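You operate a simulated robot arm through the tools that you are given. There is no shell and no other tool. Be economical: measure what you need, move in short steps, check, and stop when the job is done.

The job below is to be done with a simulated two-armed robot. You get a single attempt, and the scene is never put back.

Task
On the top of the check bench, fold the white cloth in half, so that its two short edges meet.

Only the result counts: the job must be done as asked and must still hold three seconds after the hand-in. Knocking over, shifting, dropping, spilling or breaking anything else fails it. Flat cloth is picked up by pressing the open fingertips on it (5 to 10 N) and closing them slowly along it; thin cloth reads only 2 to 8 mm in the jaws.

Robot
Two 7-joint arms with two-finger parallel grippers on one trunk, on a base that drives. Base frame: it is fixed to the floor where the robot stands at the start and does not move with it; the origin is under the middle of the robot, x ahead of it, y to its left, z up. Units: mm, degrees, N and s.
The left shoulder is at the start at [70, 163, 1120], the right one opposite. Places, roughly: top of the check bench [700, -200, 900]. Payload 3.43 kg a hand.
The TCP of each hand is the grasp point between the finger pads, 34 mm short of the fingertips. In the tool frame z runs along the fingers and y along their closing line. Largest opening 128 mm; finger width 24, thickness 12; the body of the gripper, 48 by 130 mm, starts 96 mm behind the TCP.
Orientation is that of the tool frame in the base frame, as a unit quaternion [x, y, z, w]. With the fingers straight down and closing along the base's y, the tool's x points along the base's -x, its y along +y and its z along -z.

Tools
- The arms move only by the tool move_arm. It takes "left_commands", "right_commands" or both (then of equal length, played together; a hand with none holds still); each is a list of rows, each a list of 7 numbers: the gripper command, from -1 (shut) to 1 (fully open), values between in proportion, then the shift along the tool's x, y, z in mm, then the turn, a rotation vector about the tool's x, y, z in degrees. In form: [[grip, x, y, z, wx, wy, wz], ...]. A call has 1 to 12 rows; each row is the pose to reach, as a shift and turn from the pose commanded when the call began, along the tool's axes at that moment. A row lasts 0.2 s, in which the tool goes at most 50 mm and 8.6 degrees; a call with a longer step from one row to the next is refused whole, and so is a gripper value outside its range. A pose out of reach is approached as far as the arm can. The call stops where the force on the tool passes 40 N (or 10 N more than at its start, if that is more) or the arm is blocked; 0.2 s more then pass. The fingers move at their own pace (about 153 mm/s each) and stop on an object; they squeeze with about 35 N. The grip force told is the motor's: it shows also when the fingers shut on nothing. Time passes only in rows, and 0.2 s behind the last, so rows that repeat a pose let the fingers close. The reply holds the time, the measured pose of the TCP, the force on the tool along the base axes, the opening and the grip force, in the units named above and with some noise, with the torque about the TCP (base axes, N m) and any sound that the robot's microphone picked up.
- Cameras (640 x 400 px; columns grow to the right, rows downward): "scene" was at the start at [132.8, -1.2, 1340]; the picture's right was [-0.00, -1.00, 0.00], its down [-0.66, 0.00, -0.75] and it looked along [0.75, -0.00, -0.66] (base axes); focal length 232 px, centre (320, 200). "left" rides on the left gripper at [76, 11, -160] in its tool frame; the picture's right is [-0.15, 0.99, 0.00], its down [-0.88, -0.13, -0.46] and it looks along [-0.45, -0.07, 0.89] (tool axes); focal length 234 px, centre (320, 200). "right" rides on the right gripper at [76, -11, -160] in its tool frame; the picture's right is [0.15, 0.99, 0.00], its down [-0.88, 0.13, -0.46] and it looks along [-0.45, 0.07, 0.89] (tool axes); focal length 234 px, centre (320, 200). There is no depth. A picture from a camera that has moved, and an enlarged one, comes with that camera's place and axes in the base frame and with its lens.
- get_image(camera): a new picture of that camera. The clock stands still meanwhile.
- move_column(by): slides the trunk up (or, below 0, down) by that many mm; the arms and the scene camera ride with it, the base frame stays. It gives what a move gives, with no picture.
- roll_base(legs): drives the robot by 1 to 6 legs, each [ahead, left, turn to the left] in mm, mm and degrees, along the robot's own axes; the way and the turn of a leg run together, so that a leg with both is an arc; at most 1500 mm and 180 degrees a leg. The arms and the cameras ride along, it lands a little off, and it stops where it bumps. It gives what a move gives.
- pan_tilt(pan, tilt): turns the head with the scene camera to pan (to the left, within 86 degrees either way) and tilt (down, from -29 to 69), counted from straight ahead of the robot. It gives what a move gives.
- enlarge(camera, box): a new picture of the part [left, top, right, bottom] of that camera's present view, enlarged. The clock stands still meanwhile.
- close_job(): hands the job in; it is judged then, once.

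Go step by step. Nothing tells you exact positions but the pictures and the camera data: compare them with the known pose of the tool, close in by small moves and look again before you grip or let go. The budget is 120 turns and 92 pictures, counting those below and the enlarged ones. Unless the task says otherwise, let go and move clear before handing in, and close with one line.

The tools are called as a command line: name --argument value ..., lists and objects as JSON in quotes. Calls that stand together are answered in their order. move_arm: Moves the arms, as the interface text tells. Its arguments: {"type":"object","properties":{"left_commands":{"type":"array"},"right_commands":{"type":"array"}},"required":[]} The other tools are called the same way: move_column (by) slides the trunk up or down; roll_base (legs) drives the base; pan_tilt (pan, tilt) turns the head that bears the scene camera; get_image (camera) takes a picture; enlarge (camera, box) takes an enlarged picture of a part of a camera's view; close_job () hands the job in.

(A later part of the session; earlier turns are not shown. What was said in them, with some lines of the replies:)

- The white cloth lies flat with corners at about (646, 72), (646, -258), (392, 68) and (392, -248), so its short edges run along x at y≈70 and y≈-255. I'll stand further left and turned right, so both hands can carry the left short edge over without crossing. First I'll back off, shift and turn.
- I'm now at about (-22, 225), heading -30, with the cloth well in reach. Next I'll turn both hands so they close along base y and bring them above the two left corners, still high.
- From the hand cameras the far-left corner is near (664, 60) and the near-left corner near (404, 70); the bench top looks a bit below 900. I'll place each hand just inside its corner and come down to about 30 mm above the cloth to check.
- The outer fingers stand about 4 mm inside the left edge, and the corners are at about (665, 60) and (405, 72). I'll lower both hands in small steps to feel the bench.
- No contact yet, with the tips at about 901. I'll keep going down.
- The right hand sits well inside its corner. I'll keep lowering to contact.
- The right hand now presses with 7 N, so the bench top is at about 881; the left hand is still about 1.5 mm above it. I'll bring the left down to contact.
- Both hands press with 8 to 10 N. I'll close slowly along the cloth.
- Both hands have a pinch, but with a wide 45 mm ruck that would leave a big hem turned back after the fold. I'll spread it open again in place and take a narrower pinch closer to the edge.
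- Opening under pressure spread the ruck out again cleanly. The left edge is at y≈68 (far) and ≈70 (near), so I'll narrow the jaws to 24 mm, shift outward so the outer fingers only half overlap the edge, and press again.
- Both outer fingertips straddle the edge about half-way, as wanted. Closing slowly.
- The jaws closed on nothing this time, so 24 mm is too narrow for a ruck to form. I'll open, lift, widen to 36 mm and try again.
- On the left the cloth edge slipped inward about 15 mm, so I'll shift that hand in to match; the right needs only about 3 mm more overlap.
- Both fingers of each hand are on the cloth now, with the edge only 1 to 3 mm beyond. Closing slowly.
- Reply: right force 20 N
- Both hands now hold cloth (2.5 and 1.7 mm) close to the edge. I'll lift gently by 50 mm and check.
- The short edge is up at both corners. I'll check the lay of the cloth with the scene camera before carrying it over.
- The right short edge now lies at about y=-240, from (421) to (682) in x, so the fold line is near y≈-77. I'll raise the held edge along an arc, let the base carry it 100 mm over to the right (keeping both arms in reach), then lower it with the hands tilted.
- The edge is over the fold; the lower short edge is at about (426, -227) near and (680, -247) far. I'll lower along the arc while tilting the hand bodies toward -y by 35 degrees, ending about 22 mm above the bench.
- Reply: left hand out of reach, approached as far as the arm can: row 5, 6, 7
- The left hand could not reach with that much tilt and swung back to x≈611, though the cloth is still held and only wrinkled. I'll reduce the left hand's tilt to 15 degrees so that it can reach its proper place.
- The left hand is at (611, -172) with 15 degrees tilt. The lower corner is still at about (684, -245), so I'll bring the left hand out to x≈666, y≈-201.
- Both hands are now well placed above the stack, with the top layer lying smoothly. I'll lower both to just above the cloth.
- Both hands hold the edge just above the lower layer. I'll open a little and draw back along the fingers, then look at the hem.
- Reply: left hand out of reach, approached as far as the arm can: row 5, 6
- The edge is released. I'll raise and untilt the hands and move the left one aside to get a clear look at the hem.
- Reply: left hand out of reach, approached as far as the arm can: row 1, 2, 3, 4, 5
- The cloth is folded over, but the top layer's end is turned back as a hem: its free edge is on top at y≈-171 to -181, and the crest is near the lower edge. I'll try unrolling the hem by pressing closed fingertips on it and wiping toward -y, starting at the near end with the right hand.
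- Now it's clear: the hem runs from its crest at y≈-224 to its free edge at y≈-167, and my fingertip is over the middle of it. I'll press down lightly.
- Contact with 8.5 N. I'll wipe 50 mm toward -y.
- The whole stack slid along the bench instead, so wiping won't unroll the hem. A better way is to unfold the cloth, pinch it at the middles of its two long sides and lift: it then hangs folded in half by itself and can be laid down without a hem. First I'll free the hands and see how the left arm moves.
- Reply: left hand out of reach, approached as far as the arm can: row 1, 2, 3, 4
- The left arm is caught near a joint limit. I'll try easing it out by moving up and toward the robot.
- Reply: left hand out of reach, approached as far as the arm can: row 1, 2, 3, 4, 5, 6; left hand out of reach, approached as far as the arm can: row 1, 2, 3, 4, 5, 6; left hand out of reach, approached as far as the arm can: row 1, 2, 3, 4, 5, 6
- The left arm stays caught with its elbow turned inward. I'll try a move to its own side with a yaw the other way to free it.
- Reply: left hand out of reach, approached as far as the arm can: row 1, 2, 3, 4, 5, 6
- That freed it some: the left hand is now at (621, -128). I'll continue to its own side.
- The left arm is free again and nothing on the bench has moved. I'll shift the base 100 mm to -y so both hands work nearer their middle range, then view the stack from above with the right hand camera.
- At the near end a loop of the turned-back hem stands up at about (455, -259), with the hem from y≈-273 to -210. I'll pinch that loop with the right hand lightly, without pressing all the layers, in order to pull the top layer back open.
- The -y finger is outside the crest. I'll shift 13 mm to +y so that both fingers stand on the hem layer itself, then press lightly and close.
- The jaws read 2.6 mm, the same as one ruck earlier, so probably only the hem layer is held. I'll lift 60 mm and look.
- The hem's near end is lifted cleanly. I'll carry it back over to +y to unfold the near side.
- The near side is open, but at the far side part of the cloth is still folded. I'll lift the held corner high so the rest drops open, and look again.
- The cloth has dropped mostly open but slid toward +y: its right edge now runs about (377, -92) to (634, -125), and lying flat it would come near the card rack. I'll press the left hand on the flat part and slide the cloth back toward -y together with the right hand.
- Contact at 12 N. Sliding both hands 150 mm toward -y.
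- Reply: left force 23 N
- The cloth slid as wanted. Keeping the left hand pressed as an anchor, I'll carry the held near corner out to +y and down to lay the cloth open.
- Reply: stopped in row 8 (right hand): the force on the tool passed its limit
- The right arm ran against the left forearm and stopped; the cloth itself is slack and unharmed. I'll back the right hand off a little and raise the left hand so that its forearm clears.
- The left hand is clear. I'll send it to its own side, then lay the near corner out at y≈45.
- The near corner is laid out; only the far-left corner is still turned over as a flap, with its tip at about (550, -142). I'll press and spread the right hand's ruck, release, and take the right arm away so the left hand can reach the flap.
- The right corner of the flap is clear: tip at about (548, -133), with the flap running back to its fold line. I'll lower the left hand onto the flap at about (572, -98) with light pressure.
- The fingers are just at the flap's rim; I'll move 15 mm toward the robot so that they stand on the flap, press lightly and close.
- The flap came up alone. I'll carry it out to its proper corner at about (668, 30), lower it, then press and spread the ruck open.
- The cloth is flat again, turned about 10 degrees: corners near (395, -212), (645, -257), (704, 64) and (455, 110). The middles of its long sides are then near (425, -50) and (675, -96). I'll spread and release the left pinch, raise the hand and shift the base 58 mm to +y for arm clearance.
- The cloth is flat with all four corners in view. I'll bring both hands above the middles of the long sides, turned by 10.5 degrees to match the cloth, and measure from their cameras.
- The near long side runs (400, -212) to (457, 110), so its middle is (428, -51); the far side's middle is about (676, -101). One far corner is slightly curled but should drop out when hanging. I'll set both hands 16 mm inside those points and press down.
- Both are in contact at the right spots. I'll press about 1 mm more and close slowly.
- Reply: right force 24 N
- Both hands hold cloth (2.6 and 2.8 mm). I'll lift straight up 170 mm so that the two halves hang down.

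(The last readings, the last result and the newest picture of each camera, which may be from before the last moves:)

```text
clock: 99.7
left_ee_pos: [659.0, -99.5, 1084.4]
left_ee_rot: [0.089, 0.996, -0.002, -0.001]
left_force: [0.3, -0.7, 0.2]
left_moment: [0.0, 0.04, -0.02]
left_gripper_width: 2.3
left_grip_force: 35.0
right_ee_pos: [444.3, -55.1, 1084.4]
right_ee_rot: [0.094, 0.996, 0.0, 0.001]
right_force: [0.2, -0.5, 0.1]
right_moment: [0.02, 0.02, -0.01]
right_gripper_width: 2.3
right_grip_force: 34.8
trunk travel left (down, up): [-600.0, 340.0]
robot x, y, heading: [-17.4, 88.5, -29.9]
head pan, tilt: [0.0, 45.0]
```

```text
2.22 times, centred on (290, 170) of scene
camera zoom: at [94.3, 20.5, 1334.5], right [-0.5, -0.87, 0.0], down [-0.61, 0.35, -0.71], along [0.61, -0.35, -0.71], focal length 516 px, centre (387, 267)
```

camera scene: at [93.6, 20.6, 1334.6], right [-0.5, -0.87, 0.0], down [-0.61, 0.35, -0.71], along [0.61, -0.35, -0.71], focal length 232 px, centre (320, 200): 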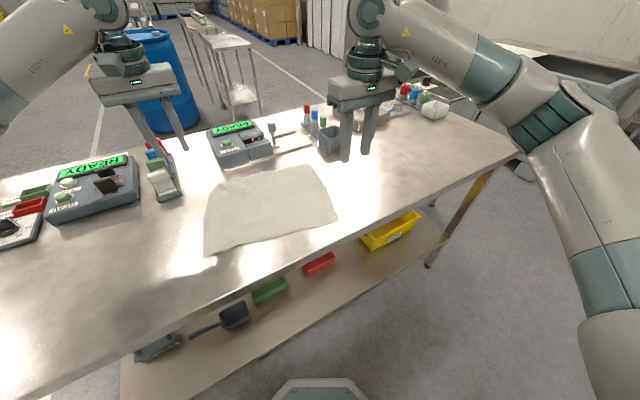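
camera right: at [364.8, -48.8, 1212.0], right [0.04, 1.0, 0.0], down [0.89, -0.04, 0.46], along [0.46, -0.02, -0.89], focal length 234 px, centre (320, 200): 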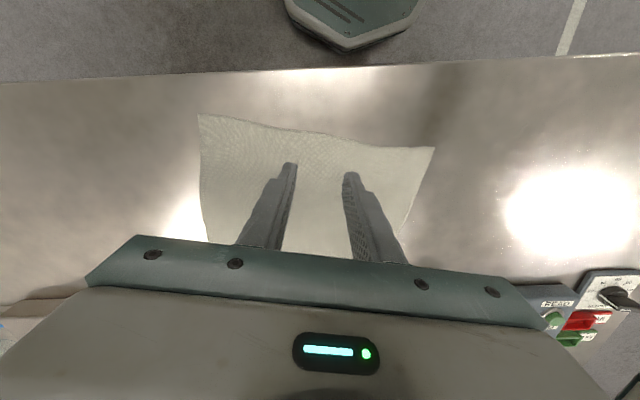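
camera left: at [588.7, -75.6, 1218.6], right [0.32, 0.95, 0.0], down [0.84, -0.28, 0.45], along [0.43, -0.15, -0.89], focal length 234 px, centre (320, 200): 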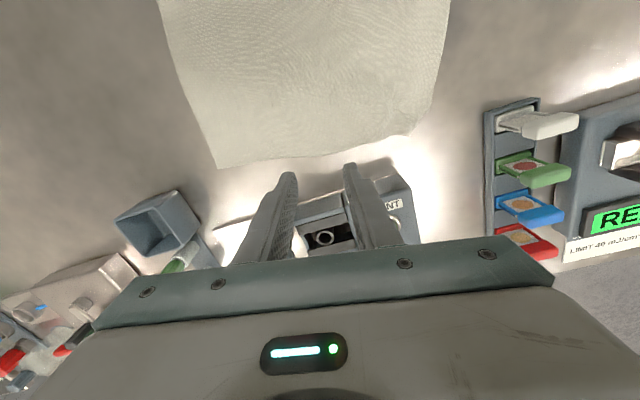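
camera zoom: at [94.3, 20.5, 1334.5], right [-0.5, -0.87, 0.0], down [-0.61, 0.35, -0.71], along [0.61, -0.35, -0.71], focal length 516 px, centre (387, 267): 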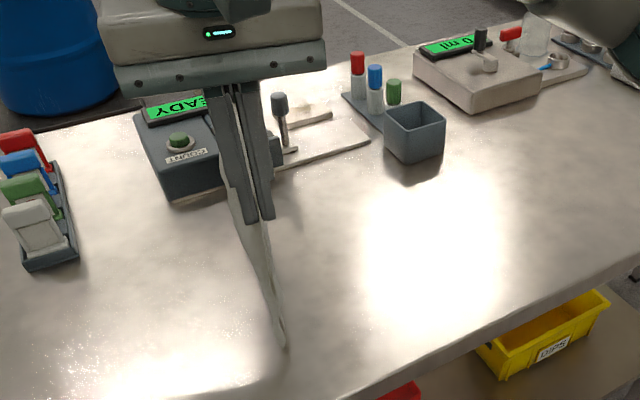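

The cloth hangs folded in half over the two pinch points. I'll now lay it down slowly along an arc toward -y so that both layers come to lie together.

move_arm --left_commands '[[-1, 0, 0, 10, 0, 0, 0], [-1, 0, -4, 20, 0, 0, 0], [-1, 0, -12, 25, 0, 0, 0], [-1, 0, -21, 28, 0, 0, 0], [-1, 0, -31, 31, 0, 0, 0], [-1, 0, -41, 34, 0, 0, 0], [-1, 0, -51, 37, 0, 0, 0], [-1, 0, -61, 41, 0, 0, 0], [-1, 0, -70, 46, 0, 0, 0], [-1, 0, -79, 52, 0, 0, 0], [-1, 0, -88, 59, 0, 0, 0], [-1, 0, -96, 66, 0, 0, 0]]' --right_commands '[[-1, 0, 0, 10, 0, 0, 0], [-1, 0, -4, 20, 0, 0, 0], [-1, 0, -12, 25, 0, 0, 0], [-1, 0, -21, 28, 0, 0, 0], [-1, 0, -31, 31, 0, 0, 0], [-1, 0, -41, 34, 0, 0, 0], [-1, 0, -51, 37, 0, 0, 0], [-1, 0, -61, 41, 0, 0, 0], [-1, 0, -70, 46, 0, 0, 0], [-1, 0, -79, 52, 0, 0, 0], [-1, 0, -88, 59, 0, 0, 0], [-1, 0, -96, 66, 0, 0, 0]]'

enlarge --camera "scene" --box '[180, 80, 400, 260]'

```text
clock: 102.3
left_ee_pos: [640.6, -191.4, 1017.0]
left_ee_rot: [0.089, 0.996, -0.001, 0.0]
left_force: [0.1, -0.4, -0.2]
left_moment: [0.03, -0.05, 0.02]
left_gripper_width: 2.4
left_grip_force: 35.5
right_ee_pos: [425.5, -149.5, 1017.0]
right_ee_rot: [0.094, 0.996, -0.001, 0.002]
right_force: [0.2, 0.3, -0.7]
right_moment: [-0.01, -0.04, -0.02]
right_gripper_width: 2.5
right_grip_force: 35.3
trunk travel left (down, up): [-600.0, 340.0]
robot x, y, heading: [-18.5, 90.6, -30.0]
head pan, tilt: [0.0, 45.0]
```

```text
2.22 times, centred on (290, 170) of scene
camera zoom: at [93.9, 19.8, 1334.5], right [-0.5, -0.87, 0.0], down [-0.61, 0.35, -0.71], along [0.61, -0.35, -0.71], focal length 516 px, centre (387, 267)
```

zoom: 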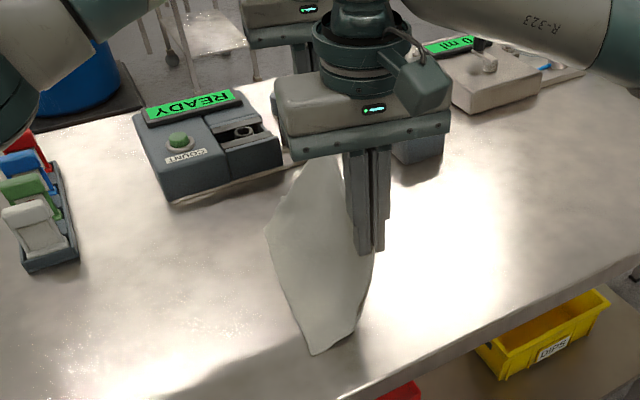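

The lower edges rest on the bench and the layers are leaning over nicely. I'll finish laying it down.

move_arm --left_commands '[[-1, 0, -7, 7, 0, 0, 0], [-1, 0, -14, 15, 0, 0, 0], [-1, 0, -20, 24, 0, 0, 0], [-1, 0, -26, 33, 0, 0, 0], [-1, 0, -31, 42, 0, 0, 0], [-1, 0, -36, 52, 0, 0, 0], [-1, 0, -40, 62, 0, 0, 0], [-1, 0, -44, 72, 0, 0, 0], [-1, 0, -47, 81, 0, 0, 0], [-1, 0, -49, 89, 0, 0, 0], [-1, 0, -51, 95, 0, 0, 0]]' --right_commands '[[-1, 0, -7, 7, 0, 0, 0], [-1, 0, -14, 15, 0, 0, 0], [-1, 0, -20, 24, 0, 0, 0], [-1, 0, -26, 33, 0, 0, 0], [-1, 0, -31, 42, 0, 0, 0], [-1, 0, -36, 52, 0, 0, 0], [-1, 0, -40, 62, 0, 0, 0], [-1, 0, -44, 72, 0, 0, 0], [-1, 0, -47, 81, 0, 0, 0], [-1, 0, -49, 89, 0, 0, 0], [-1, 0, -51, 95, 0, 0, 0]]'

enlarge --camera "scene" --box '[200, 90, 400, 250]'

```text
clock: 104.7
left_ee_pos: [632.3, -242.7, 923.3]
left_ee_rot: [0.09, 0.996, -0.001, 0.0]
left_force: [-0.3, -0.5, 1.4]
left_moment: [-0.01, 0.03, -0.01]
left_gripper_width: 2.3
left_grip_force: 35.2
right_ee_pos: [417.8, -199.9, 923.0]
right_ee_rot: [0.094, 0.996, -0.001, 0.001]
right_force: [0.5, 0.9, -0.5]
right_moment: [0.0, -0.02, 0.05]
right_gripper_width: 2.3
right_grip_force: 34.7
trunk travel left (down, up): [-600.0, 340.0]
robot x, y, heading: [-20.1, 85.2, -30.0]
head pan, tilt: [0.0, 45.0]
```

```text
2.50 times, centred on (300, 170) of scene
camera zoom: at [93.8, 20.3, 1334.6], right [-0.5, -0.87, 0.0], down [-0.61, 0.35, -0.71], along [0.61, -0.35, -0.71], focal length 581 px, centre (370, 275)
```

zoom: 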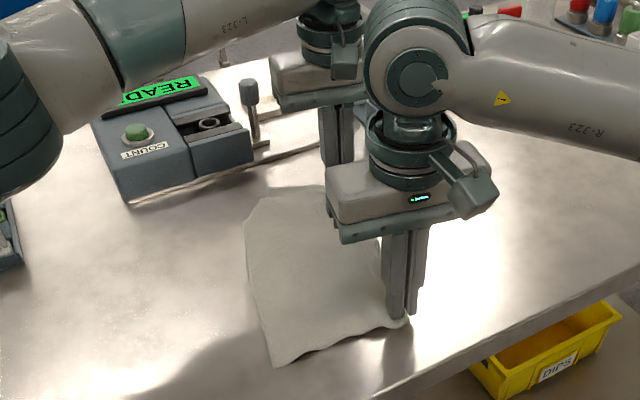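

The cloth lies folded with its short edges together. I'll open the fingers a little, rise straight up and take both hands clear.

move_arm --left_commands '[[-0.9, 0, 0, 2, 0, 0, 0], [-0.75, 0, 0, 2, 0, 0, 0], [-0.7, 0, 0, 2, 0, 0, 0], [-0.7, 0, 0, -8, 0, 0, 0], [-0.7, 0, 0, -20, 0, 0, 0], [-0.7, 0, 0, -40, 0, 0, 0], [-0.7, 0, 0, -75, 0, 0, 0], [-0.7, 0, 0, -115, 0, 0, 0], [-0.7, 0, 0, -150, 0, 0, 0]]' --right_commands '[[-0.9, 0, 0, 2, 0, 0, 0], [-0.75, 0, 0, 2, 0, 0, 0], [-0.7, 0, 0, 2, 0, 0, 0], [-0.7, 0, 0, -8, 0, 0, 0], [-0.7, 0, 0, -20, 0, 0, 0], [-0.7, 0, 0, -40, 0, 0, 0], [-0.7, 0, 0, -75, 0, 0, 0], [-0.7, 0, 0, -115, 0, 0, 0], [-0.7, 0, 0, -150, 0, 0, 0]]'

move_arm --left_commands '[[-0.7, 0, 40, -5, 0, 0, 0], [-0.7, 0, 80, -5, 0, 0, 0], [-0.7, 0, 120, -5, 0, 0, 0], [-0.7, 0, 160, -5, 0, 0, 0], [-0.7, 0, 200, -5, 0, 0, 0], [-0.7, 0, 240, -5, 0, 0, 0], [-0.7, 0, 280, -5, 0, 0, 0]]' --right_commands '[[-0.7, 0, -20, 0, 0, 0, 0], [-0.7, 0, -40, 0, 0, 0, 0], [-0.7, 0, -60, 0, 0, 0, 0], [-0.7, 0, -80, 0, 0, 0, 0], [-0.7, 0, -100, 0, 0, 0, 0], [-0.7, 0, -110, 0, 0, 0, 0], [-0.7, 0, -120, 0, 0, 0, 0]]'

enlarge --camera "scene" --box '[230, 120, 370, 240]'

```text
clock: 106.7
left_ee_pos: [630.5, -241.4, 1073.7]
left_ee_rot: [0.09, 0.996, -0.002, -0.001]
left_force: [-0.8, 0.2, 1.0]
left_moment: [0.01, -0.04, -0.01]
left_gripper_width: 19.0
left_grip_force: 0.2
right_ee_pos: [416.5, -199.5, 1074.3]
right_ee_rot: [0.094, 0.996, -0.001, 0.001]
right_force: [0.5, 0.7, 0.1]
right_moment: [0.0, 0.0, 0.03]
right_gripper_width: 18.9
right_grip_force: 0.0
trunk travel left (down, up): [-600.0, 340.0]
robot x, y, heading: [-19.2, 87.1, -29.9]
head pan, tilt: [0.0, 45.0]
```

```text
clock: 108.3
left_ee_pos: [680.8, 33.4, 1077.8]
left_ee_rot: [0.09, 0.996, -0.002, 0.0]
left_force: [-0.7, 0.4, -0.5]
left_moment: [0.01, 0.02, 0.02]
left_gripper_width: 19.1
left_grip_force: 0.2
right_ee_pos: [394.4, -318.0, 1074.0]
right_ee_rot: [0.094, 0.996, -0.002, 0.001]
right_force: [0.6, 0.2, -0.1]
right_moment: [-0.04, -0.02, -0.04]
right_gripper_width: 19.1
right_grip_force: 0.0
trunk travel left (down, up): [-600.0, 340.0]
robot x, y, heading: [-18.9, 86.6, -29.9]
head pan, tilt: [0.0, 45.0]
```

```text
3.33 times, centred on (300, 180) of scene
camera zoom: at [93.7, 21.8, 1334.7], right [-0.5, -0.87, 0.0], down [-0.61, 0.35, -0.71], along [0.61, -0.35, -0.71], focal length 774 px, centre (387, 267)
```

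zoom: 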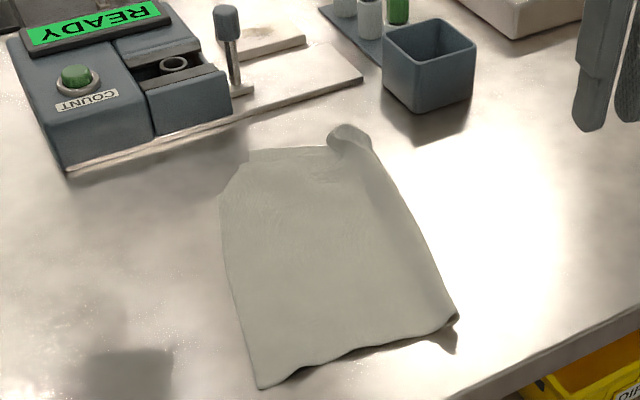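

The fold looks good: hands are free and the short edges lie together at the left. The far corner of the edge still looks turned under, so I'll inspect it with the left camera.

get_image --camera "left"

```text
5 pictures are left
camera left: at [608.1, 58.6, 1236.2], right [0.32, 0.95, 0.0], down [0.84, -0.28, 0.46], along [0.43, -0.15, -0.89], focal length 234 px, centre (320, 200)
```

left: 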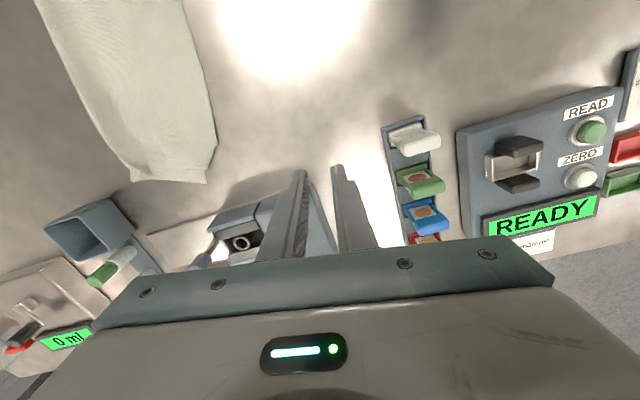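

enlarge --camera "left" --box '[30, 60, 250, 200]'

```text
2.86 times, centred on (140, 130) of left
camera zoom: at [608.1, 58.6, 1236.2], right [0.32, 0.95, 0.0], down [0.84, -0.28, 0.46], along [0.43, -0.15, -0.89], focal length 669 px, centre (834, 400)
```

zoom: 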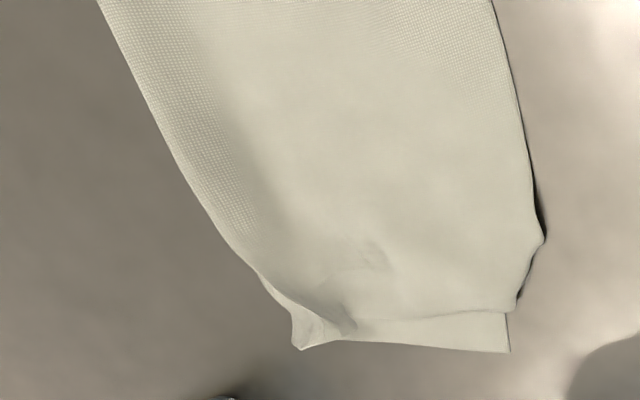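

The top layer's far corner is tucked under, and the lower layer's far corner at about (690, -168) was dragged roughly 40 mm too far to -y; a strip of it is exposed beyond the top layer. I'll press the closed left fingertips on that strip and slide the lower layer back toward +y.

move_arm --left_commands '[[-1, -8, -44, 0, 0, 0, 0], [-1, -16, -88, 0, 0, 0, 0], [-1, -25, -132, 0, 0, 0, 0], [-1, -34, -176, 10, 0, 0, 0], [-1, -43, -217, 30, 0, 0, 0], [-1, -43, -217, 75, 0, 0, 0], [-1, -43, -217, 115, 0, 0, 0], [-1, -43, -217, 145, 0, 0, 0], [-1, -43, -217, 156, 0, 0, 0], [-1, -43, -217, 160, 0, 0, 0], [-1, -43, -217, 162.5, 0, 0, 0]]'

enlarge --camera "left" --box '[200, 80, 440, 240]'

```text
clock: 110.7
left_ee_pos: [684.5, -188.0, 916.1]
left_ee_rot: [0.089, 0.996, -0.002, -0.001]
left_force: [1.0, -0.1, 1.6]
left_moment: [0.02, -0.02, -0.01]
left_gripper_width: 0.0
left_grip_force: 33.2
right_ee_pos: [394.8, -317.9, 1073.6]
right_ee_rot: [0.094, 0.996, 0.0, 0.001]
right_force: [-0.1, 0.5, 0.5]
right_moment: [-0.04, -0.01, 0.0]
right_gripper_width: 19.2
right_grip_force: 0.0
trunk travel left (down, up): [-600.0, 340.0]
robot x, y, heading: [-19.3, 88.3, -30.1]
head pan, tilt: [0.0, 45.0]
```

```text
2.50 times, centred on (320, 160) of left
camera zoom: at [612.1, -163.8, 1075.0], right [0.32, 0.95, 0.0], down [0.84, -0.28, 0.46], along [0.43, -0.15, -0.89], focal length 585 px, centre (320, 300)
```

zoom: 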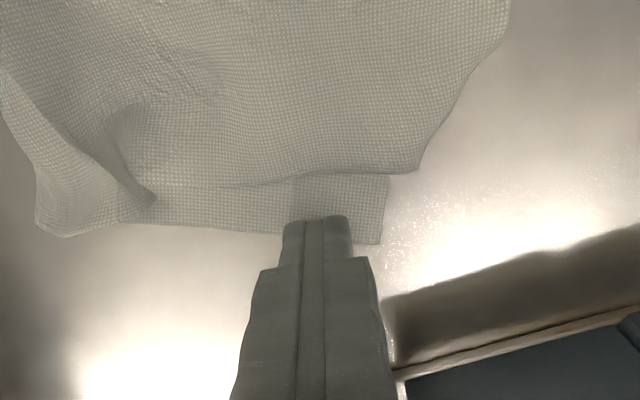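

The strip and my fingertip's position on it are clear. I'll press a little more and drag it about 43 mm toward +y.

move_arm --left_commands '[[-1, 0, 0, 1, 0, 0, 0], [-1, 0, 0, 1.5, 0, 0, 0], [-1, 1, 5, 1.5, 0, 0, 0], [-1, 2, 10, 1.5, 0, 0, 0], [-1, 3, 16, 1.5, 0, 0, 0], [-1, 4, 22, 1.5, 0, 0, 0], [-1, 6, 28, 1.5, 0, 0, 0], [-1, 8, 34, 1.5, 0, 0, 0], [-1, 10, 40, 1.5, 0, 0, 0], [-1, 11, 44, 1.5, 0, 0, 0]]'

enlarge --camera "left" --box '[140, 40, 440, 240]'

```text
clock: 112.9
left_ee_pos: [681.2, -143.2, 915.7]
left_ee_rot: [0.088, 0.996, -0.002, 0.0]
left_force: [0.5, -1.2, 15.1]
left_moment: [-0.07, 0.14, 0.03]
left_gripper_width: 0.0
left_grip_force: 33.2
right_ee_pos: [393.9, -316.1, 1073.6]
right_ee_rot: [0.094, 0.996, 0.0, 0.002]
right_force: [-0.1, 0.3, -0.4]
right_moment: [-0.04, 0.01, 0.0]
right_gripper_width: 18.9
right_grip_force: 0.1
trunk travel left (down, up): [-600.0, 340.0]
robot x, y, heading: [-20.2, 90.3, -29.9]
head pan, tilt: [0.0, 45.0]
```

```text
2.00 times, centred on (290, 140) of left
camera zoom: at [607.6, -118.6, 1074.5], right [0.32, 0.95, 0.0], down [0.84, -0.28, 0.46], along [0.43, -0.15, -0.89], focal length 468 px, centre (380, 320)
```

zoom: 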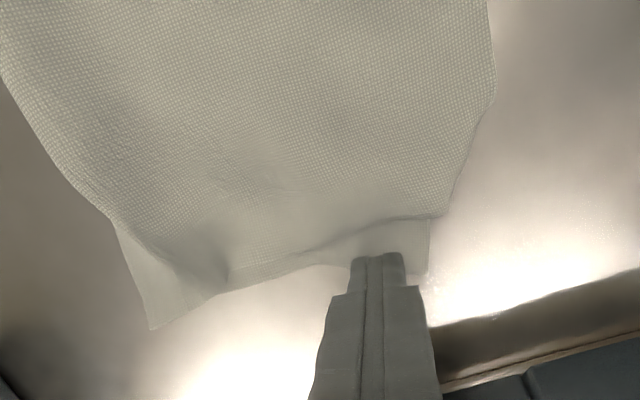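

The lower layer came along, but the top layer's far corner is still tucked and about 40 mm off from the lower corner at (688, -124). I'll pinch the top layer lightly near that corner at about (608, -112).

move_arm --left_commands '[[-1, 0, 0, -20, 0, 0, 0], [-0.4, 20, 4, -40, 0, 0, 0], [-0.4, 50, 10, -40, 0, 0, 0], [-0.4, 77, 17, -40, 0, 0, 0], [-0.4, 77, 17, -15, 0, 0, 0], [-0.4, 77, 17, -5, 0, 0, 0], [-0.4, 77, 17, -2, 0, 0, 0], [-0.4, 77, 17, -1, 0, 0, 0]]'

```text
clock: 114.7
left_ee_pos: [609.4, -112.1, 915.7]
left_ee_rot: [0.089, 0.996, -0.001, 0.0]
left_force: [0.8, -0.3, 7.1]
left_moment: [-0.07, -0.06, -0.03]
left_gripper_width: 38.1
left_grip_force: 0.1
right_ee_pos: [393.8, -317.7, 1073.1]
right_ee_rot: [0.094, 0.996, 0.0, 0.002]
right_force: [0.1, -0.3, -0.1]
right_moment: [-0.03, -0.01, 0.0]
right_gripper_width: 19.2
right_grip_force: 0.0
trunk travel left (down, up): [-600.0, 340.0]
robot x, y, heading: [-21.4, 88.2, -30.0]
head pan, tilt: [0.0, 45.0]
```

move_arm --left_commands '[[-0.46, 0, 0, 0, 0, 0, 0], [-0.53, 0, 0, 0, 0, 0, 0], [-0.6, 0, 0, 0, 0, 0, 0], [-0.67, 0, 0, 0, 0, 0, 0], [-0.74, 0, 0, 0, 0, 0, 0], [-0.81, 0, 0, 0, 0, 0, 0], [-0.88, 0, 0, 0, 0, 0, 0], [-0.95, 0, 0, 0, 0, 0, 0], [-1, 0, 0, 0, 0, 0, 0], [-1, 0, 0, 0, 0, 0, 0]]'

```text
clock: 116.9
left_ee_pos: [607.5, -112.3, 915.4]
left_ee_rot: [0.089, 0.996, -0.002, -0.001]
left_force: [0.4, 1.5, 13.5]
left_moment: [0.01, -0.03, 0.01]
left_gripper_width: 2.6
left_grip_force: 35.4
right_ee_pos: [393.6, -317.5, 1073.6]
right_ee_rot: [0.094, 0.996, -0.002, 0.002]
right_force: [0.3, -0.2, -0.9]
right_moment: [0.02, -0.03, -0.02]
right_gripper_width: 19.0
right_grip_force: 0.1
trunk travel left (down, up): [-600.0, 340.0]
robot x, y, heading: [-19.7, 87.0, -30.2]
head pan, tilt: [0.0, 45.0]
```

The jaws read 2.6 mm, so one layer is held. I'll lift it so the tucked corner drops out, then lower it outward and draw it inward to align with the lower corner.

move_arm --left_commands '[[-1, 0, 0, -15, 0, 0, 0], [-1, 0, 0, -40, 0, 0, 0], [-1, 0, 0, -65, 0, 0, 0], [-1, -10, 0, -85, 0, 0, 0], [-1, -25, -1, -85, 0, 0, 0], [-1, -41, -2, -85, 0, 0, 0], [-1, -41, -2, -85, 0, 0, 0], [-1, -41, -2, -65, 0, 0, 0], [-1, -41, -4, -48, 0, 0, 0], [-1, -38, -9, -34, 0, 0, 0], [-1, -34, -16, -20, 0, 0, 0], [-1, -30, -23, -10, 0, 0, 0]]'

enlarge --camera "left" --box '[140, 40, 440, 240]'

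```text
clock: 119.5
left_ee_pos: [633.7, -140.6, 924.6]
left_ee_rot: [0.09, 0.996, -0.001, -0.001]
left_force: [-0.1, -0.6, -0.3]
left_moment: [0.02, 0.01, 0.0]
left_gripper_width: 2.4
left_grip_force: 34.8
right_ee_pos: [393.4, -317.0, 1072.7]
right_ee_rot: [0.094, 0.996, 0.0, 0.002]
right_force: [0.2, 0.3, -0.2]
right_moment: [-0.01, 0.0, 0.05]
right_gripper_width: 19.1
right_grip_force: 0.0
trunk travel left (down, up): [-600.0, 340.0]
robot x, y, heading: [-19.4, 84.1, -30.2]
head pan, tilt: [0.0, 45.0]
```

```text
2.00 times, centred on (290, 140) of left
camera zoom: at [560.7, -116.2, 1084.4], right [0.32, 0.95, 0.0], down [0.84, -0.28, 0.45], along [0.43, -0.15, -0.89], focal length 468 px, centre (380, 320)
```

zoom: 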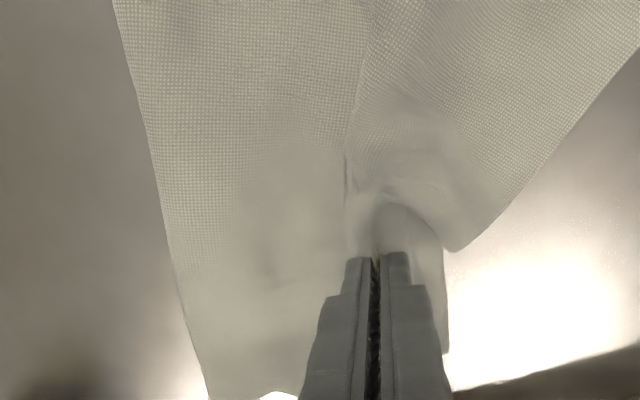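

The held corner is down near the lower corner, with its flap now dropped out on the +y side. I'll press it down, spread the fingers to flatten the ruck, release and clear the hand.

move_arm --left_commands '[[-1, 0, 0, 5, 0, 0, 0], [-1, 0, 0, 9, 0, 0, 0], [-1, 0, 0, 10, 0, 0, 0], [-0.88, 0, 0, 10, 0, 0, 0], [-0.76, 0, 0, 10, 0, 0, 0], [-0.64, 0, 0, 10, 0, 0, 0], [-0.52, 0, 0, 10, 0, 0, 0], [-0.4, 0, 0, 10, 0, 0, 0], [-0.36, 0, 0, 10, 0, 0, 0], [-0.36, 0, 0, -10, 0, 0, 0], [-0.36, 0, 0, -50, 0, 0, 0], [-0.36, 0, 0, -95, 0, 0, 0]]'

move_arm --left_commands '[[-0.36, 0, 30, -30, 0, 0, 0], [-0.36, 0, 70, -50, 0, 0, 0], [-0.36, 0, 110, -50, 0, 0, 0], [-0.36, 0, 150, -50, 0, 0, 0], [-0.36, 0, 190, -50, 0, 0, 0], [-0.36, 0, 230, -50, 0, 0, 0], [-0.36, 0, 270, -50, 0, 0, 0]]'

enlarge --camera "scene" --box '[230, 120, 370, 240]'

```text
clock: 122.1
left_ee_pos: [633.3, -141.5, 1018.4]
left_ee_rot: [0.089, 0.996, -0.001, -0.001]
left_force: [-0.4, -1.2, -0.4]
left_moment: [0.01, 0.0, 0.02]
left_gripper_width: 41.1
left_grip_force: 0.1
right_ee_pos: [394.9, -317.1, 1072.7]
right_ee_rot: [0.094, 0.996, 0.0, 0.002]
right_force: [0.7, -1.2, -0.1]
right_moment: [-0.03, 0.0, 0.01]
right_gripper_width: 19.3
right_grip_force: 0.1
trunk travel left (down, up): [-600.0, 340.0]
robot x, y, heading: [-17.4, 84.9, -29.9]
head pan, tilt: [0.0, 45.0]
```

```text
clock: 123.7
left_ee_pos: [682.1, 127.7, 1068.2]
left_ee_rot: [0.09, 0.996, -0.003, -0.001]
left_force: [0.3, 0.1, 0.5]
left_moment: [0.0, -0.04, 0.0]
left_gripper_width: 41.2
left_grip_force: 0.0
right_ee_pos: [393.8, -316.0, 1074.4]
right_ee_rot: [0.093, 0.996, -0.001, 0.002]
right_force: [-0.5, 0.1, 0.5]
right_moment: [-0.01, 0.0, -0.02]
right_gripper_width: 19.3
right_grip_force: 0.1
trunk travel left (down, up): [-600.0, 340.0]
robot x, y, heading: [-19.3, 85.3, -29.9]
head pan, tilt: [0.0, 45.0]
```

```text
3.33 times, centred on (300, 180) of scene
camera zoom: at [93.7, 22.3, 1334.7], right [-0.5, -0.87, 0.0], down [-0.61, 0.35, -0.71], along [0.61, -0.35, -0.71], focal length 774 px, centre (387, 267)
```

zoom: 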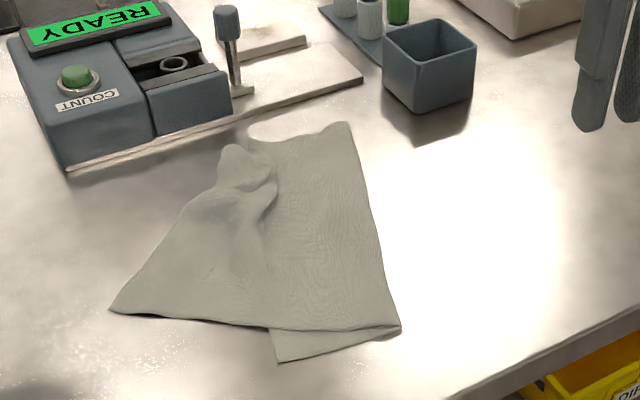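

The corner move went wrong: the top layer has swung out, with its near corner at about (551, 10), while the lower layer's corner is at (437, -84). I have no pictures left, so I'll repeat the hanging method from geometry; by edge lengths the true midline now crosses the top layer at about (459, -121) near and (675, -203) far. First I'll move the hands above those points with 20 degrees of yaw.

move_arm --left_commands '[[-0.37, -4, -40, 0, 0, 0, 1], [-0.37, -8, -80, 0, 0, 0, 2], [-0.37, -12, -120, 0, 0, 0, 4], [-0.37, -18, -165, 0, 0, 0, 6], [-0.37, -24, -210, 0, 0, 0, 8], [-0.37, -30, -250, 0, 0, 0, 9.5], [-0.37, -35, -290, 0, 0, 0, 9.5], [-0.37, -37.5, -323.5, 0, 0, 0, 9.5]]' --right_commands '[[-0.37, -5, 25, 0, 0, 0, 1], [-0.37, -10, 50, 0, 0, 0, 2], [-0.37, -16, 75, 0, 0, 0, 4], [-0.37, -22, 100, 0, 0, 0, 6], [-0.37, -28, 126, 0, 0, 0, 8], [-0.37, -34, 152, 0, 0, 0, 9.5], [-0.37, -40, 178, 0, 0, 0, 9.5], [-0.37, -44, 201.4, 0, 0, 0, 9.5]]'

```text
clock: 125.5
left_ee_pos: [662.5, -199.1, 1070.0]
left_ee_rot: [0.172, 0.985, -0.002, 0.001]
left_force: [-0.3, 0.3, -0.1]
left_moment: [0.0, -0.02, 0.01]
left_gripper_width: 40.2
left_grip_force: 0.1
right_ee_pos: [474.8, -128.6, 1072.7]
right_ee_rot: [0.176, 0.984, -0.002, 0.002]
right_force: [-0.5, 1.7, 0.4]
right_moment: [0.03, -0.01, 0.02]
right_gripper_width: 40.3
right_grip_force: 0.0
trunk travel left (down, up): [-600.0, 340.0]
robot x, y, heading: [-20.5, 86.9, -29.7]
head pan, tilt: [0.0, 45.0]
```

Both hands are above the estimated midline. I'll lower them to light contact.

move_arm --left_commands '[[-0.37, 0, 0, 45, 0, 0, 0], [-0.37, 0, 0, 90, 0, 0, 0], [-0.37, 0, 0, 125, 0, 0, 0], [-0.37, 0, 0, 142, 0, 0, 0], [-0.37, 0, 0, 148, 0, 0, 0], [-0.37, 0, 0, 151, 0, 0, 0], [-0.37, 0, 0, 152.5, 0, 0, 0]]' --right_commands '[[-0.37, 0, 0, 45, 0, 0, 0], [-0.37, 0, 0, 90, 0, 0, 0], [-0.37, 0, 0, 125, 0, 0, 0], [-0.37, 0, 0, 144, 0, 0, 0], [-0.37, 0, 0, 150, 0, 0, 0], [-0.37, 0, 0, 154, 0, 0, 0], [-0.37, 0, 0, 155.5, 0, 0, 0]]'

```text
clock: 127.1
left_ee_pos: [660.7, -198.8, 918.5]
left_ee_rot: [0.171, 0.985, -0.002, 0.0]
left_force: [0.3, 0.7, 2.5]
left_moment: [0.05, -0.05, -0.02]
left_gripper_width: 40.6
left_grip_force: 0.4
right_ee_pos: [475.4, -128.2, 917.0]
right_ee_rot: [0.176, 0.984, -0.001, 0.002]
right_force: [-0.3, -0.7, 0.5]
right_moment: [0.02, 0.04, 0.03]
right_gripper_width: 40.5
right_grip_force: 0.0
trunk travel left (down, up): [-600.0, 340.0]
robot x, y, heading: [-17.6, 89.5, -29.8]
head pan, tilt: [0.0, 45.0]
```

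Light contact on the left and nearly so on the right. I'll press about 1 mm more and close slowly.

move_arm --left_commands '[[-0.37, 0, 0, 0.7, 0, 0, 0], [-0.44, 0, 0, 0.7, 0, 0, 0], [-0.51, 0, 0, 0.7, 0, 0, 0], [-0.58, 0, 0, 0.7, 0, 0, 0], [-0.65, 0, 0, 0.7, 0, 0, 0], [-0.72, 0, 0, 0.7, 0, 0, 0], [-0.79, 0, 0, 0.7, 0, 0, 0], [-0.86, 0, 0, 0.7, 0, 0, 0], [-0.93, 0, 0, 0.7, 0, 0, 0], [-1, 0, 0, 0.7, 0, 0, 0], [-1, 0, 0, 0.7, 0, 0, 0]]' --right_commands '[[-0.37, 0, 0, 1.5, 0, 0, 0], [-0.44, 0, 0, 1.5, 0, 0, 0], [-0.51, 0, 0, 1.5, 0, 0, 0], [-0.58, 0, 0, 1.5, 0, 0, 0], [-0.65, 0, 0, 1.5, 0, 0, 0], [-0.72, 0, 0, 1.5, 0, 0, 0], [-0.79, 0, 0, 1.5, 0, 0, 0], [-0.86, 0, 0, 1.5, 0, 0, 0], [-0.93, 0, 0, 1.5, 0, 0, 0], [-1, 0, 0, 1.5, 0, 0, 0], [-1, 0, 0, 1.5, 0, 0, 0]]'

```text
clock: 129.5
left_ee_pos: [662.1, -198.4, 917.4]
left_ee_rot: [0.171, 0.985, -0.002, 0.0]
left_force: [0.4, 0.0, 6.3]
left_moment: [0.09, 0.0, -0.02]
left_gripper_width: 2.4
left_grip_force: 34.5
right_ee_pos: [475.1, -127.8, 916.5]
right_ee_rot: [0.177, 0.984, 0.0, 0.002]
right_force: [-0.3, -0.4, 4.1]
right_moment: [0.03, 0.04, -0.01]
right_gripper_width: 0.0
right_grip_force: 33.5
trunk travel left (down, up): [-600.0, 340.0]
robot x, y, heading: [-19.7, 87.8, -30.0]
head pan, tilt: [0.0, 45.0]
```

The left hand holds one layer; the right missed because its press was too light. I'll reopen the right and press about 8 N before closing.

move_arm --right_commands '[[-0.8, 0, 0, 0, 0, 0, 0], [-0.6, 0, 0, 0, 0, 0, 0], [-0.35, 0, 0, -4, 0, 0, 0], [-0.35, 0, 0, -4, 0, 0, 0], [-0.35, 0, 0, 0, 0, 0, 0], [-0.35, 0, 0, 1, 0, 0, 0], [-0.35, 0, 0, 1.5, 0, 0, 0]]'

```text
clock: 131.1
left_ee_pos: [661.0, -199.3, 917.6]
left_ee_rot: [0.171, 0.985, -0.002, 0.0]
left_force: [0.6, -0.2, 4.6]
left_moment: [0.02, -0.02, -0.03]
left_gripper_width: 2.2
left_grip_force: 34.8
right_ee_pos: [475.4, -127.7, 917.0]
right_ee_rot: [0.177, 0.984, 0.0, 0.002]
right_force: [0.4, -1.5, 13.7]
right_moment: [0.06, 0.0, -0.02]
right_gripper_width: 41.5
right_grip_force: 0.1
trunk travel left (down, up): [-600.0, 340.0]
robot x, y, heading: [-19.5, 88.5, -29.9]
head pan, tilt: [0.0, 45.0]
```

move_arm --right_commands '[[-0.44, 0, 0, -0.4, 0, 0, 0], [-0.51, 0, 0, -0.4, 0, 0, 0], [-0.58, 0, 0, -0.4, 0, 0, 0], [-0.65, 0, 0, -0.4, 0, 0, 0], [-0.72, 0, 0, -0.4, 0, 0, 0], [-0.79, 0, 0, -0.4, 0, 0, 0], [-0.86, 0, 0, -0.4, 0, 0, 0], [-0.93, 0, 0, -0.4, 0, 0, 0], [-1, 0, 0, -0.4, 0, 0, 0], [-1, 0, 0, -0.4, 0, 0, 0]]'

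```text
clock: 133.3
left_ee_pos: [661.8, -199.2, 917.8]
left_ee_rot: [0.171, 0.985, -0.002, 0.0]
left_force: [0.5, 0.7, 2.0]
left_moment: [0.0, -0.03, 0.0]
left_gripper_width: 1.8
left_grip_force: 34.8
right_ee_pos: [475.0, -128.5, 915.2]
right_ee_rot: [0.176, 0.984, 0.0, 0.002]
right_force: [2.4, 2.4, 21.3]
right_moment: [0.14, 0.02, 0.02]
right_gripper_width: 0.1
right_grip_force: 33.3
trunk travel left (down, up): [-600.0, 340.0]
robot x, y, heading: [-16.5, 90.2, -29.9]
head pan, tilt: [0.0, 45.0]
```

Another miss on the right. I'll retry slightly further onto the cloth, with a wider opening of 48 mm.

move_arm --right_commands '[[-0.8, 0, 0, 0, 0, 0, 0], [-0.5, 0, 0, -2, 0, 0, 0], [-0.25, 0, 0, -8, 0, 0, 0], [-0.25, -8, 0, -8, 0, 0, 0], [-0.25, -8, 0, -3, 0, 0, 0], [-0.25, -8, 0, -1, 0, 0, 0], [-0.25, -8, 0, 0, 0, 0, 0]]'

```text
clock: 134.9
left_ee_pos: [659.8, -199.2, 917.6]
left_ee_rot: [0.171, 0.985, -0.002, 0.0]
left_force: [0.4, -0.3, 4.6]
left_moment: [0.02, -0.01, -0.04]
left_gripper_width: 2.0
left_grip_force: 35.0
right_ee_pos: [482.1, -130.8, 916.6]
right_ee_rot: [0.177, 0.984, -0.001, 0.002]
right_force: [0.4, -0.8, 10.8]
right_moment: [0.18, -0.05, -0.07]
right_gripper_width: 47.7
right_grip_force: 0.1
trunk travel left (down, up): [-600.0, 340.0]
robot x, y, heading: [-21.0, 85.2, -30.0]
head pan, tilt: [0.0, 45.0]
```

move_arm --right_commands '[[-0.32, 0, 0, 0, 0, 0, 0], [-0.39, 0, 0, 0, 0, 0, 0], [-0.46, 0, 0, 0, 0, 0, 0], [-0.53, 0, 0, 0, 0, 0, 0], [-0.6, 0, 0, 0, 0, 0, 0], [-0.67, 0, 0, 0, 0, 0, 0], [-0.74, 0, 0, 0, 0, 0, 0], [-0.81, 0, 0, 0, 0, 0, 0], [-0.88, 0, 0, 0, 0, 0, 0], [-0.95, 0, 0, 0, 0, 0, 0], [-1, 0, 0, 0, 0, 0, 0], [-1, 0, 0, 0, 0, 0, 0]]'

```text
clock: 137.5
left_ee_pos: [661.8, -199.0, 917.6]
left_ee_rot: [0.171, 0.985, -0.001, 0.0]
left_force: [-0.8, 0.6, 1.3]
left_moment: [0.05, 0.04, -0.01]
left_gripper_width: 2.4
left_grip_force: 35.6
right_ee_pos: [482.3, -129.3, 917.0]
right_ee_rot: [0.176, 0.984, 0.0, 0.003]
right_force: [2.8, 1.0, 22.2]
right_moment: [0.14, 0.0, 0.01]
right_gripper_width: 2.3
right_grip_force: 34.7
trunk travel left (down, up): [-600.0, 340.0]
robot x, y, heading: [-21.2, 88.3, -30.3]
head pan, tilt: [0.0, 45.0]
```

Both hands now hold a single layer (2.4 and 2.3 mm). I'll lift straight up so that the halves hang.

move_arm --left_commands '[[-1, 0, 0, -12, 0, 0, 0], [-1, 0, 0, -26, 0, 0, 0], [-1, 0, 0, -42, 0, 0, 0], [-1, 0, 0, -58, 0, 0, 0], [-1, 0, 0, -74, 0, 0, 0], [-1, 0, 0, -90, 0, 0, 0], [-1, 0, 0, -106, 0, 0, 0], [-1, 0, 0, -122, 0, 0, 0], [-1, 0, 0, -140, 0, 0, 0], [-1, 0, 0, -160, 0, 0, 0], [-1, 0, 0, -180, 0, 0, 0], [-1, 0, 0, -200, 0, 0, 0]]' --right_commands '[[-1, 0, 0, -12, 0, 0, 0], [-1, 0, 0, -26, 0, 0, 0], [-1, 0, 0, -42, 0, 0, 0], [-1, 0, 0, -58, 0, 0, 0], [-1, 0, 0, -74, 0, 0, 0], [-1, 0, 0, -90, 0, 0, 0], [-1, 0, 0, -106, 0, 0, 0], [-1, 0, 0, -122, 0, 0, 0], [-1, 0, 0, -140, 0, 0, 0], [-1, 0, 0, -160, 0, 0, 0], [-1, 0, 0, -180, 0, 0, 0], [-1, 0, 0, -200, 0, 0, 0]]'

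move_arm --left_commands '[[-1, 0, 0, 0, 0, 0, 0], [-1, 0, 0, 0, 0, 0, 0], [-1, 0, 0, 0, 0, 0, 0], [-1, 0, 0, 0, 0, 0, 0], [-1, 0, 0, 0, 0, 0, 0]]' --right_commands '[[-1, 0, 0, 0, 0, 0, 0], [-1, 0, 0, 0, 0, 0, 0], [-1, 0, 0, 0, 0, 0, 0], [-1, 0, 0, 0, 0, 0, 0], [-1, 0, 0, 0, 0, 0, 0]]'

```text
clock: 140.1
left_ee_pos: [660.8, -200.0, 1116.8]
left_ee_rot: [0.172, 0.985, -0.002, -0.001]
left_force: [-1.8, 1.0, 0.1]
left_moment: [0.01, 0.08, 0.0]
left_gripper_width: 2.2
left_grip_force: 34.5
right_ee_pos: [482.5, -128.0, 1116.8]
right_ee_rot: [0.176, 0.984, 0.0, 0.002]
right_force: [0.7, -0.2, -0.1]
right_moment: [-0.01, -0.08, 0.0]
right_gripper_width: 2.1
right_grip_force: 35.1
trunk travel left (down, up): [-600.0, 340.0]
robot x, y, heading: [-21.3, 86.2, -30.0]
head pan, tilt: [0.0, 45.0]
```

```text
clock: 141.3
left_ee_pos: [662.0, -199.5, 1117.2]
left_ee_rot: [0.172, 0.985, -0.001, -0.002]
left_force: [-1.8, 1.2, 0.9]
left_moment: [0.03, 0.01, -0.03]
left_gripper_width: 2.2
left_grip_force: 34.6
right_ee_pos: [482.9, -129.3, 1114.3]
right_ee_rot: [0.176, 0.984, -0.001, 0.002]
right_force: [0.7, -0.3, -0.9]
right_moment: [0.0, -0.02, 0.0]
right_gripper_width: 2.3
right_grip_force: 34.7
trunk travel left (down, up): [-600.0, 340.0]
robot x, y, heading: [-16.4, 89.4, -30.1]
head pan, tilt: [0.0, 45.0]
```

The pull between the hands shows that the fold line is taut. I'll move 60 mm back to +y in the air, then lower until the edges touch and lay the cloth down toward -y without dragging.

move_arm --left_commands '[[-1, 0, 15, 0, 0, 0, 0], [-1, 0, 30, 0, 0, 0, 0], [-1, 0, 45, 0, 0, 0, 0], [-1, 0, 60, 0, 0, 0, 0], [-1, 0, 60, 0, 0, 0, 0], [-1, 0, 60, 0, 0, 0, 0], [-1, 0, 60, 10, 0, 0, 0], [-1, 0, 60, 20, 0, 0, 0], [-1, 0, 60, 30, 0, 0, 0], [-1, 0, 60, 40, 0, 0, 0], [-1, 0, 60, 50, 0, 0, 0], [-1, 0, 59, 60, 0, 0, 0]]' --right_commands '[[-1, 0, 15, 0, 0, 0, 0], [-1, 0, 30, 0, 0, 0, 0], [-1, 0, 45, 0, 0, 0, 0], [-1, 0, 60, 0, 0, 0, 0], [-1, 0, 60, 0, 0, 0, 0], [-1, 0, 60, 0, 0, 0, 0], [-1, 0, 60, 10, 0, 0, 0], [-1, 0, 60, 20, 0, 0, 0], [-1, 0, 60, 30, 0, 0, 0], [-1, 0, 60, 40, 0, 0, 0], [-1, 0, 60, 50, 0, 0, 0], [-1, 0, 59, 60, 0, 0, 0]]'

move_arm --left_commands '[[-1, 0, -6, 4, 0, 0, 0], [-1, 0, -18, 9, 0, 0, 0], [-1, 0, -32, 15, 0, 0, 0], [-1, 0, -46, 22, 0, 0, 0], [-1, 0, -60, 31, 0, 0, 0], [-1, 0, -74, 41, 0, 0, 0], [-1, 0, -87, 52, 0, 0, 0], [-1, 0, -99, 64, 0, 0, 0], [-1, 0, -110, 77, 0, 0, 0], [-1, 0, -120, 91, 0, 0, 0], [-1, 0, -129, 106, 0, 0, 0], [-1, 0, -136, 120, 0, 0, 0]]' --right_commands '[[-1, 0, -6, 4, 0, 0, 0], [-1, 0, -18, 9, 0, 0, 0], [-1, 0, -32, 15, 0, 0, 0], [-1, 0, -46, 22, 0, 0, 0], [-1, 0, -60, 31, 0, 0, 0], [-1, 0, -74, 41, 0, 0, 0], [-1, 0, -87, 52, 0, 0, 0], [-1, 0, -99, 64, 0, 0, 0], [-1, 0, -110, 77, 0, 0, 0], [-1, 0, -120, 91, 0, 0, 0], [-1, 0, -129, 106, 0, 0, 0], [-1, 0, -136, 120, 0, 0, 0]]'

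```text
clock: 143.9
left_ee_pos: [682.4, -144.0, 1056.3]
left_ee_rot: [0.171, 0.985, -0.001, -0.001]
left_force: [-0.3, 0.8, 0.3]
left_moment: [-0.03, 0.01, 0.0]
left_gripper_width: 2.3
left_grip_force: 34.9
right_ee_pos: [503.8, -75.0, 1054.8]
right_ee_rot: [0.176, 0.984, 0.0, 0.001]
right_force: [0.1, -1.0, -0.1]
right_moment: [-0.01, -0.02, 0.02]
right_gripper_width: 2.3
right_grip_force: 35.0
trunk travel left (down, up): [-600.0, 340.0]
robot x, y, heading: [-18.5, 87.2, -30.2]
head pan, tilt: [0.0, 45.0]
```

```text
clock: 146.5
left_ee_pos: [636.6, -273.3, 937.2]
left_ee_rot: [0.173, 0.985, -0.002, -0.001]
left_force: [-1.2, -0.2, 0.1]
left_moment: [0.03, 0.03, -0.03]
left_gripper_width: 2.1
left_grip_force: 35.3
right_ee_pos: [456.9, -203.1, 934.1]
right_ee_rot: [0.177, 0.984, 0.0, 0.0]
right_force: [1.8, -0.7, 0.6]
right_moment: [-0.02, -0.04, 0.01]
right_gripper_width: 2.0
right_grip_force: 34.9
trunk travel left (down, up): [-600.0, 340.0]
robot x, y, heading: [-17.7, 86.5, -30.0]
head pan, tilt: [0.0, 45.0]
```

Both hands still hold the fold, about 20 mm above the bench. I'll lower the last bit, open slightly, rise and clear both hands.

move_arm --left_commands '[[-1, 0, -2, 8, 0, 0, 0], [-1, 0, -3, 15, 0, 0, 0], [-1, 0, -3, 17, 0, 0, 0], [-0.88, 0, -3, 17, 0, 0, 0], [-0.75, 0, -3, 17, 0, 0, 0], [-0.7, 0, -3, 17, 0, 0, 0], [-0.7, 0, -3, 8, 0, 0, 0], [-0.7, 0, -3, -4, 0, 0, 0], [-0.7, 0, -3, -22, 0, 0, 0], [-0.7, 0, -3, -55, 0, 0, 0], [-0.7, 0, -3, -95, 0, 0, 0], [-0.7, 0, -3, -135, 0, 0, 0]]' --right_commands '[[-1, 0, -2, 8, 0, 0, 0], [-1, 0, -3, 13, 0, 0, 0], [-1, 0, -3, 15, 0, 0, 0], [-0.88, 0, -3, 15, 0, 0, 0], [-0.75, 0, -3, 15, 0, 0, 0], [-0.7, 0, -3, 15, 0, 0, 0], [-0.7, 0, -3, 6, 0, 0, 0], [-0.7, 0, -3, -6, 0, 0, 0], [-0.7, 0, -3, -22, 0, 0, 0], [-0.7, 0, -3, -55, 0, 0, 0], [-0.7, 0, -3, -95, 0, 0, 0], [-0.7, 0, -3, -135, 0, 0, 0]]'

get_image --camera "scene"

```text
clock: 149.1
left_ee_pos: [634.4, -274.9, 1073.6]
left_ee_rot: [0.171, 0.985, -0.001, 0.0]
left_force: [0.0, 0.6, -0.1]
left_moment: [-0.02, -0.05, 0.02]
left_gripper_width: 19.2
left_grip_force: 0.1
right_ee_pos: [453.7, -204.9, 1070.7]
right_ee_rot: [0.175, 0.985, 0.0, 0.002]
right_force: [-0.3, 0.0, 0.0]
right_moment: [-0.05, -0.07, 0.0]
right_gripper_width: 19.1
right_grip_force: 0.2
trunk travel left (down, up): [-600.0, 340.0]
robot x, y, heading: [-19.1, 88.5, -29.7]
head pan, tilt: [0.0, 45.0]
```

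```text
refused: no pictures are left
```

The cloth has been laid down again, the fingers are open and both hands are about 160 mm above the bench. With no pictures left I can't check or improve it safely, so I'm handing in.

close_job

```text
The job is handed in.
```

I handed the job in, but I don't know if the fold meets the task: I had no pictures left to check the final lay. The last picture showed a failed fold, with the top layer swung out of line. After that I re-hung the cloth from its estimated midline and laid it down again, going only by the arm and gripper readings. The short edges may not meet exactly, and one far corner may still be tucked. Both hands are open and clear of the bench, and nothing else looked moved in the last pictures.
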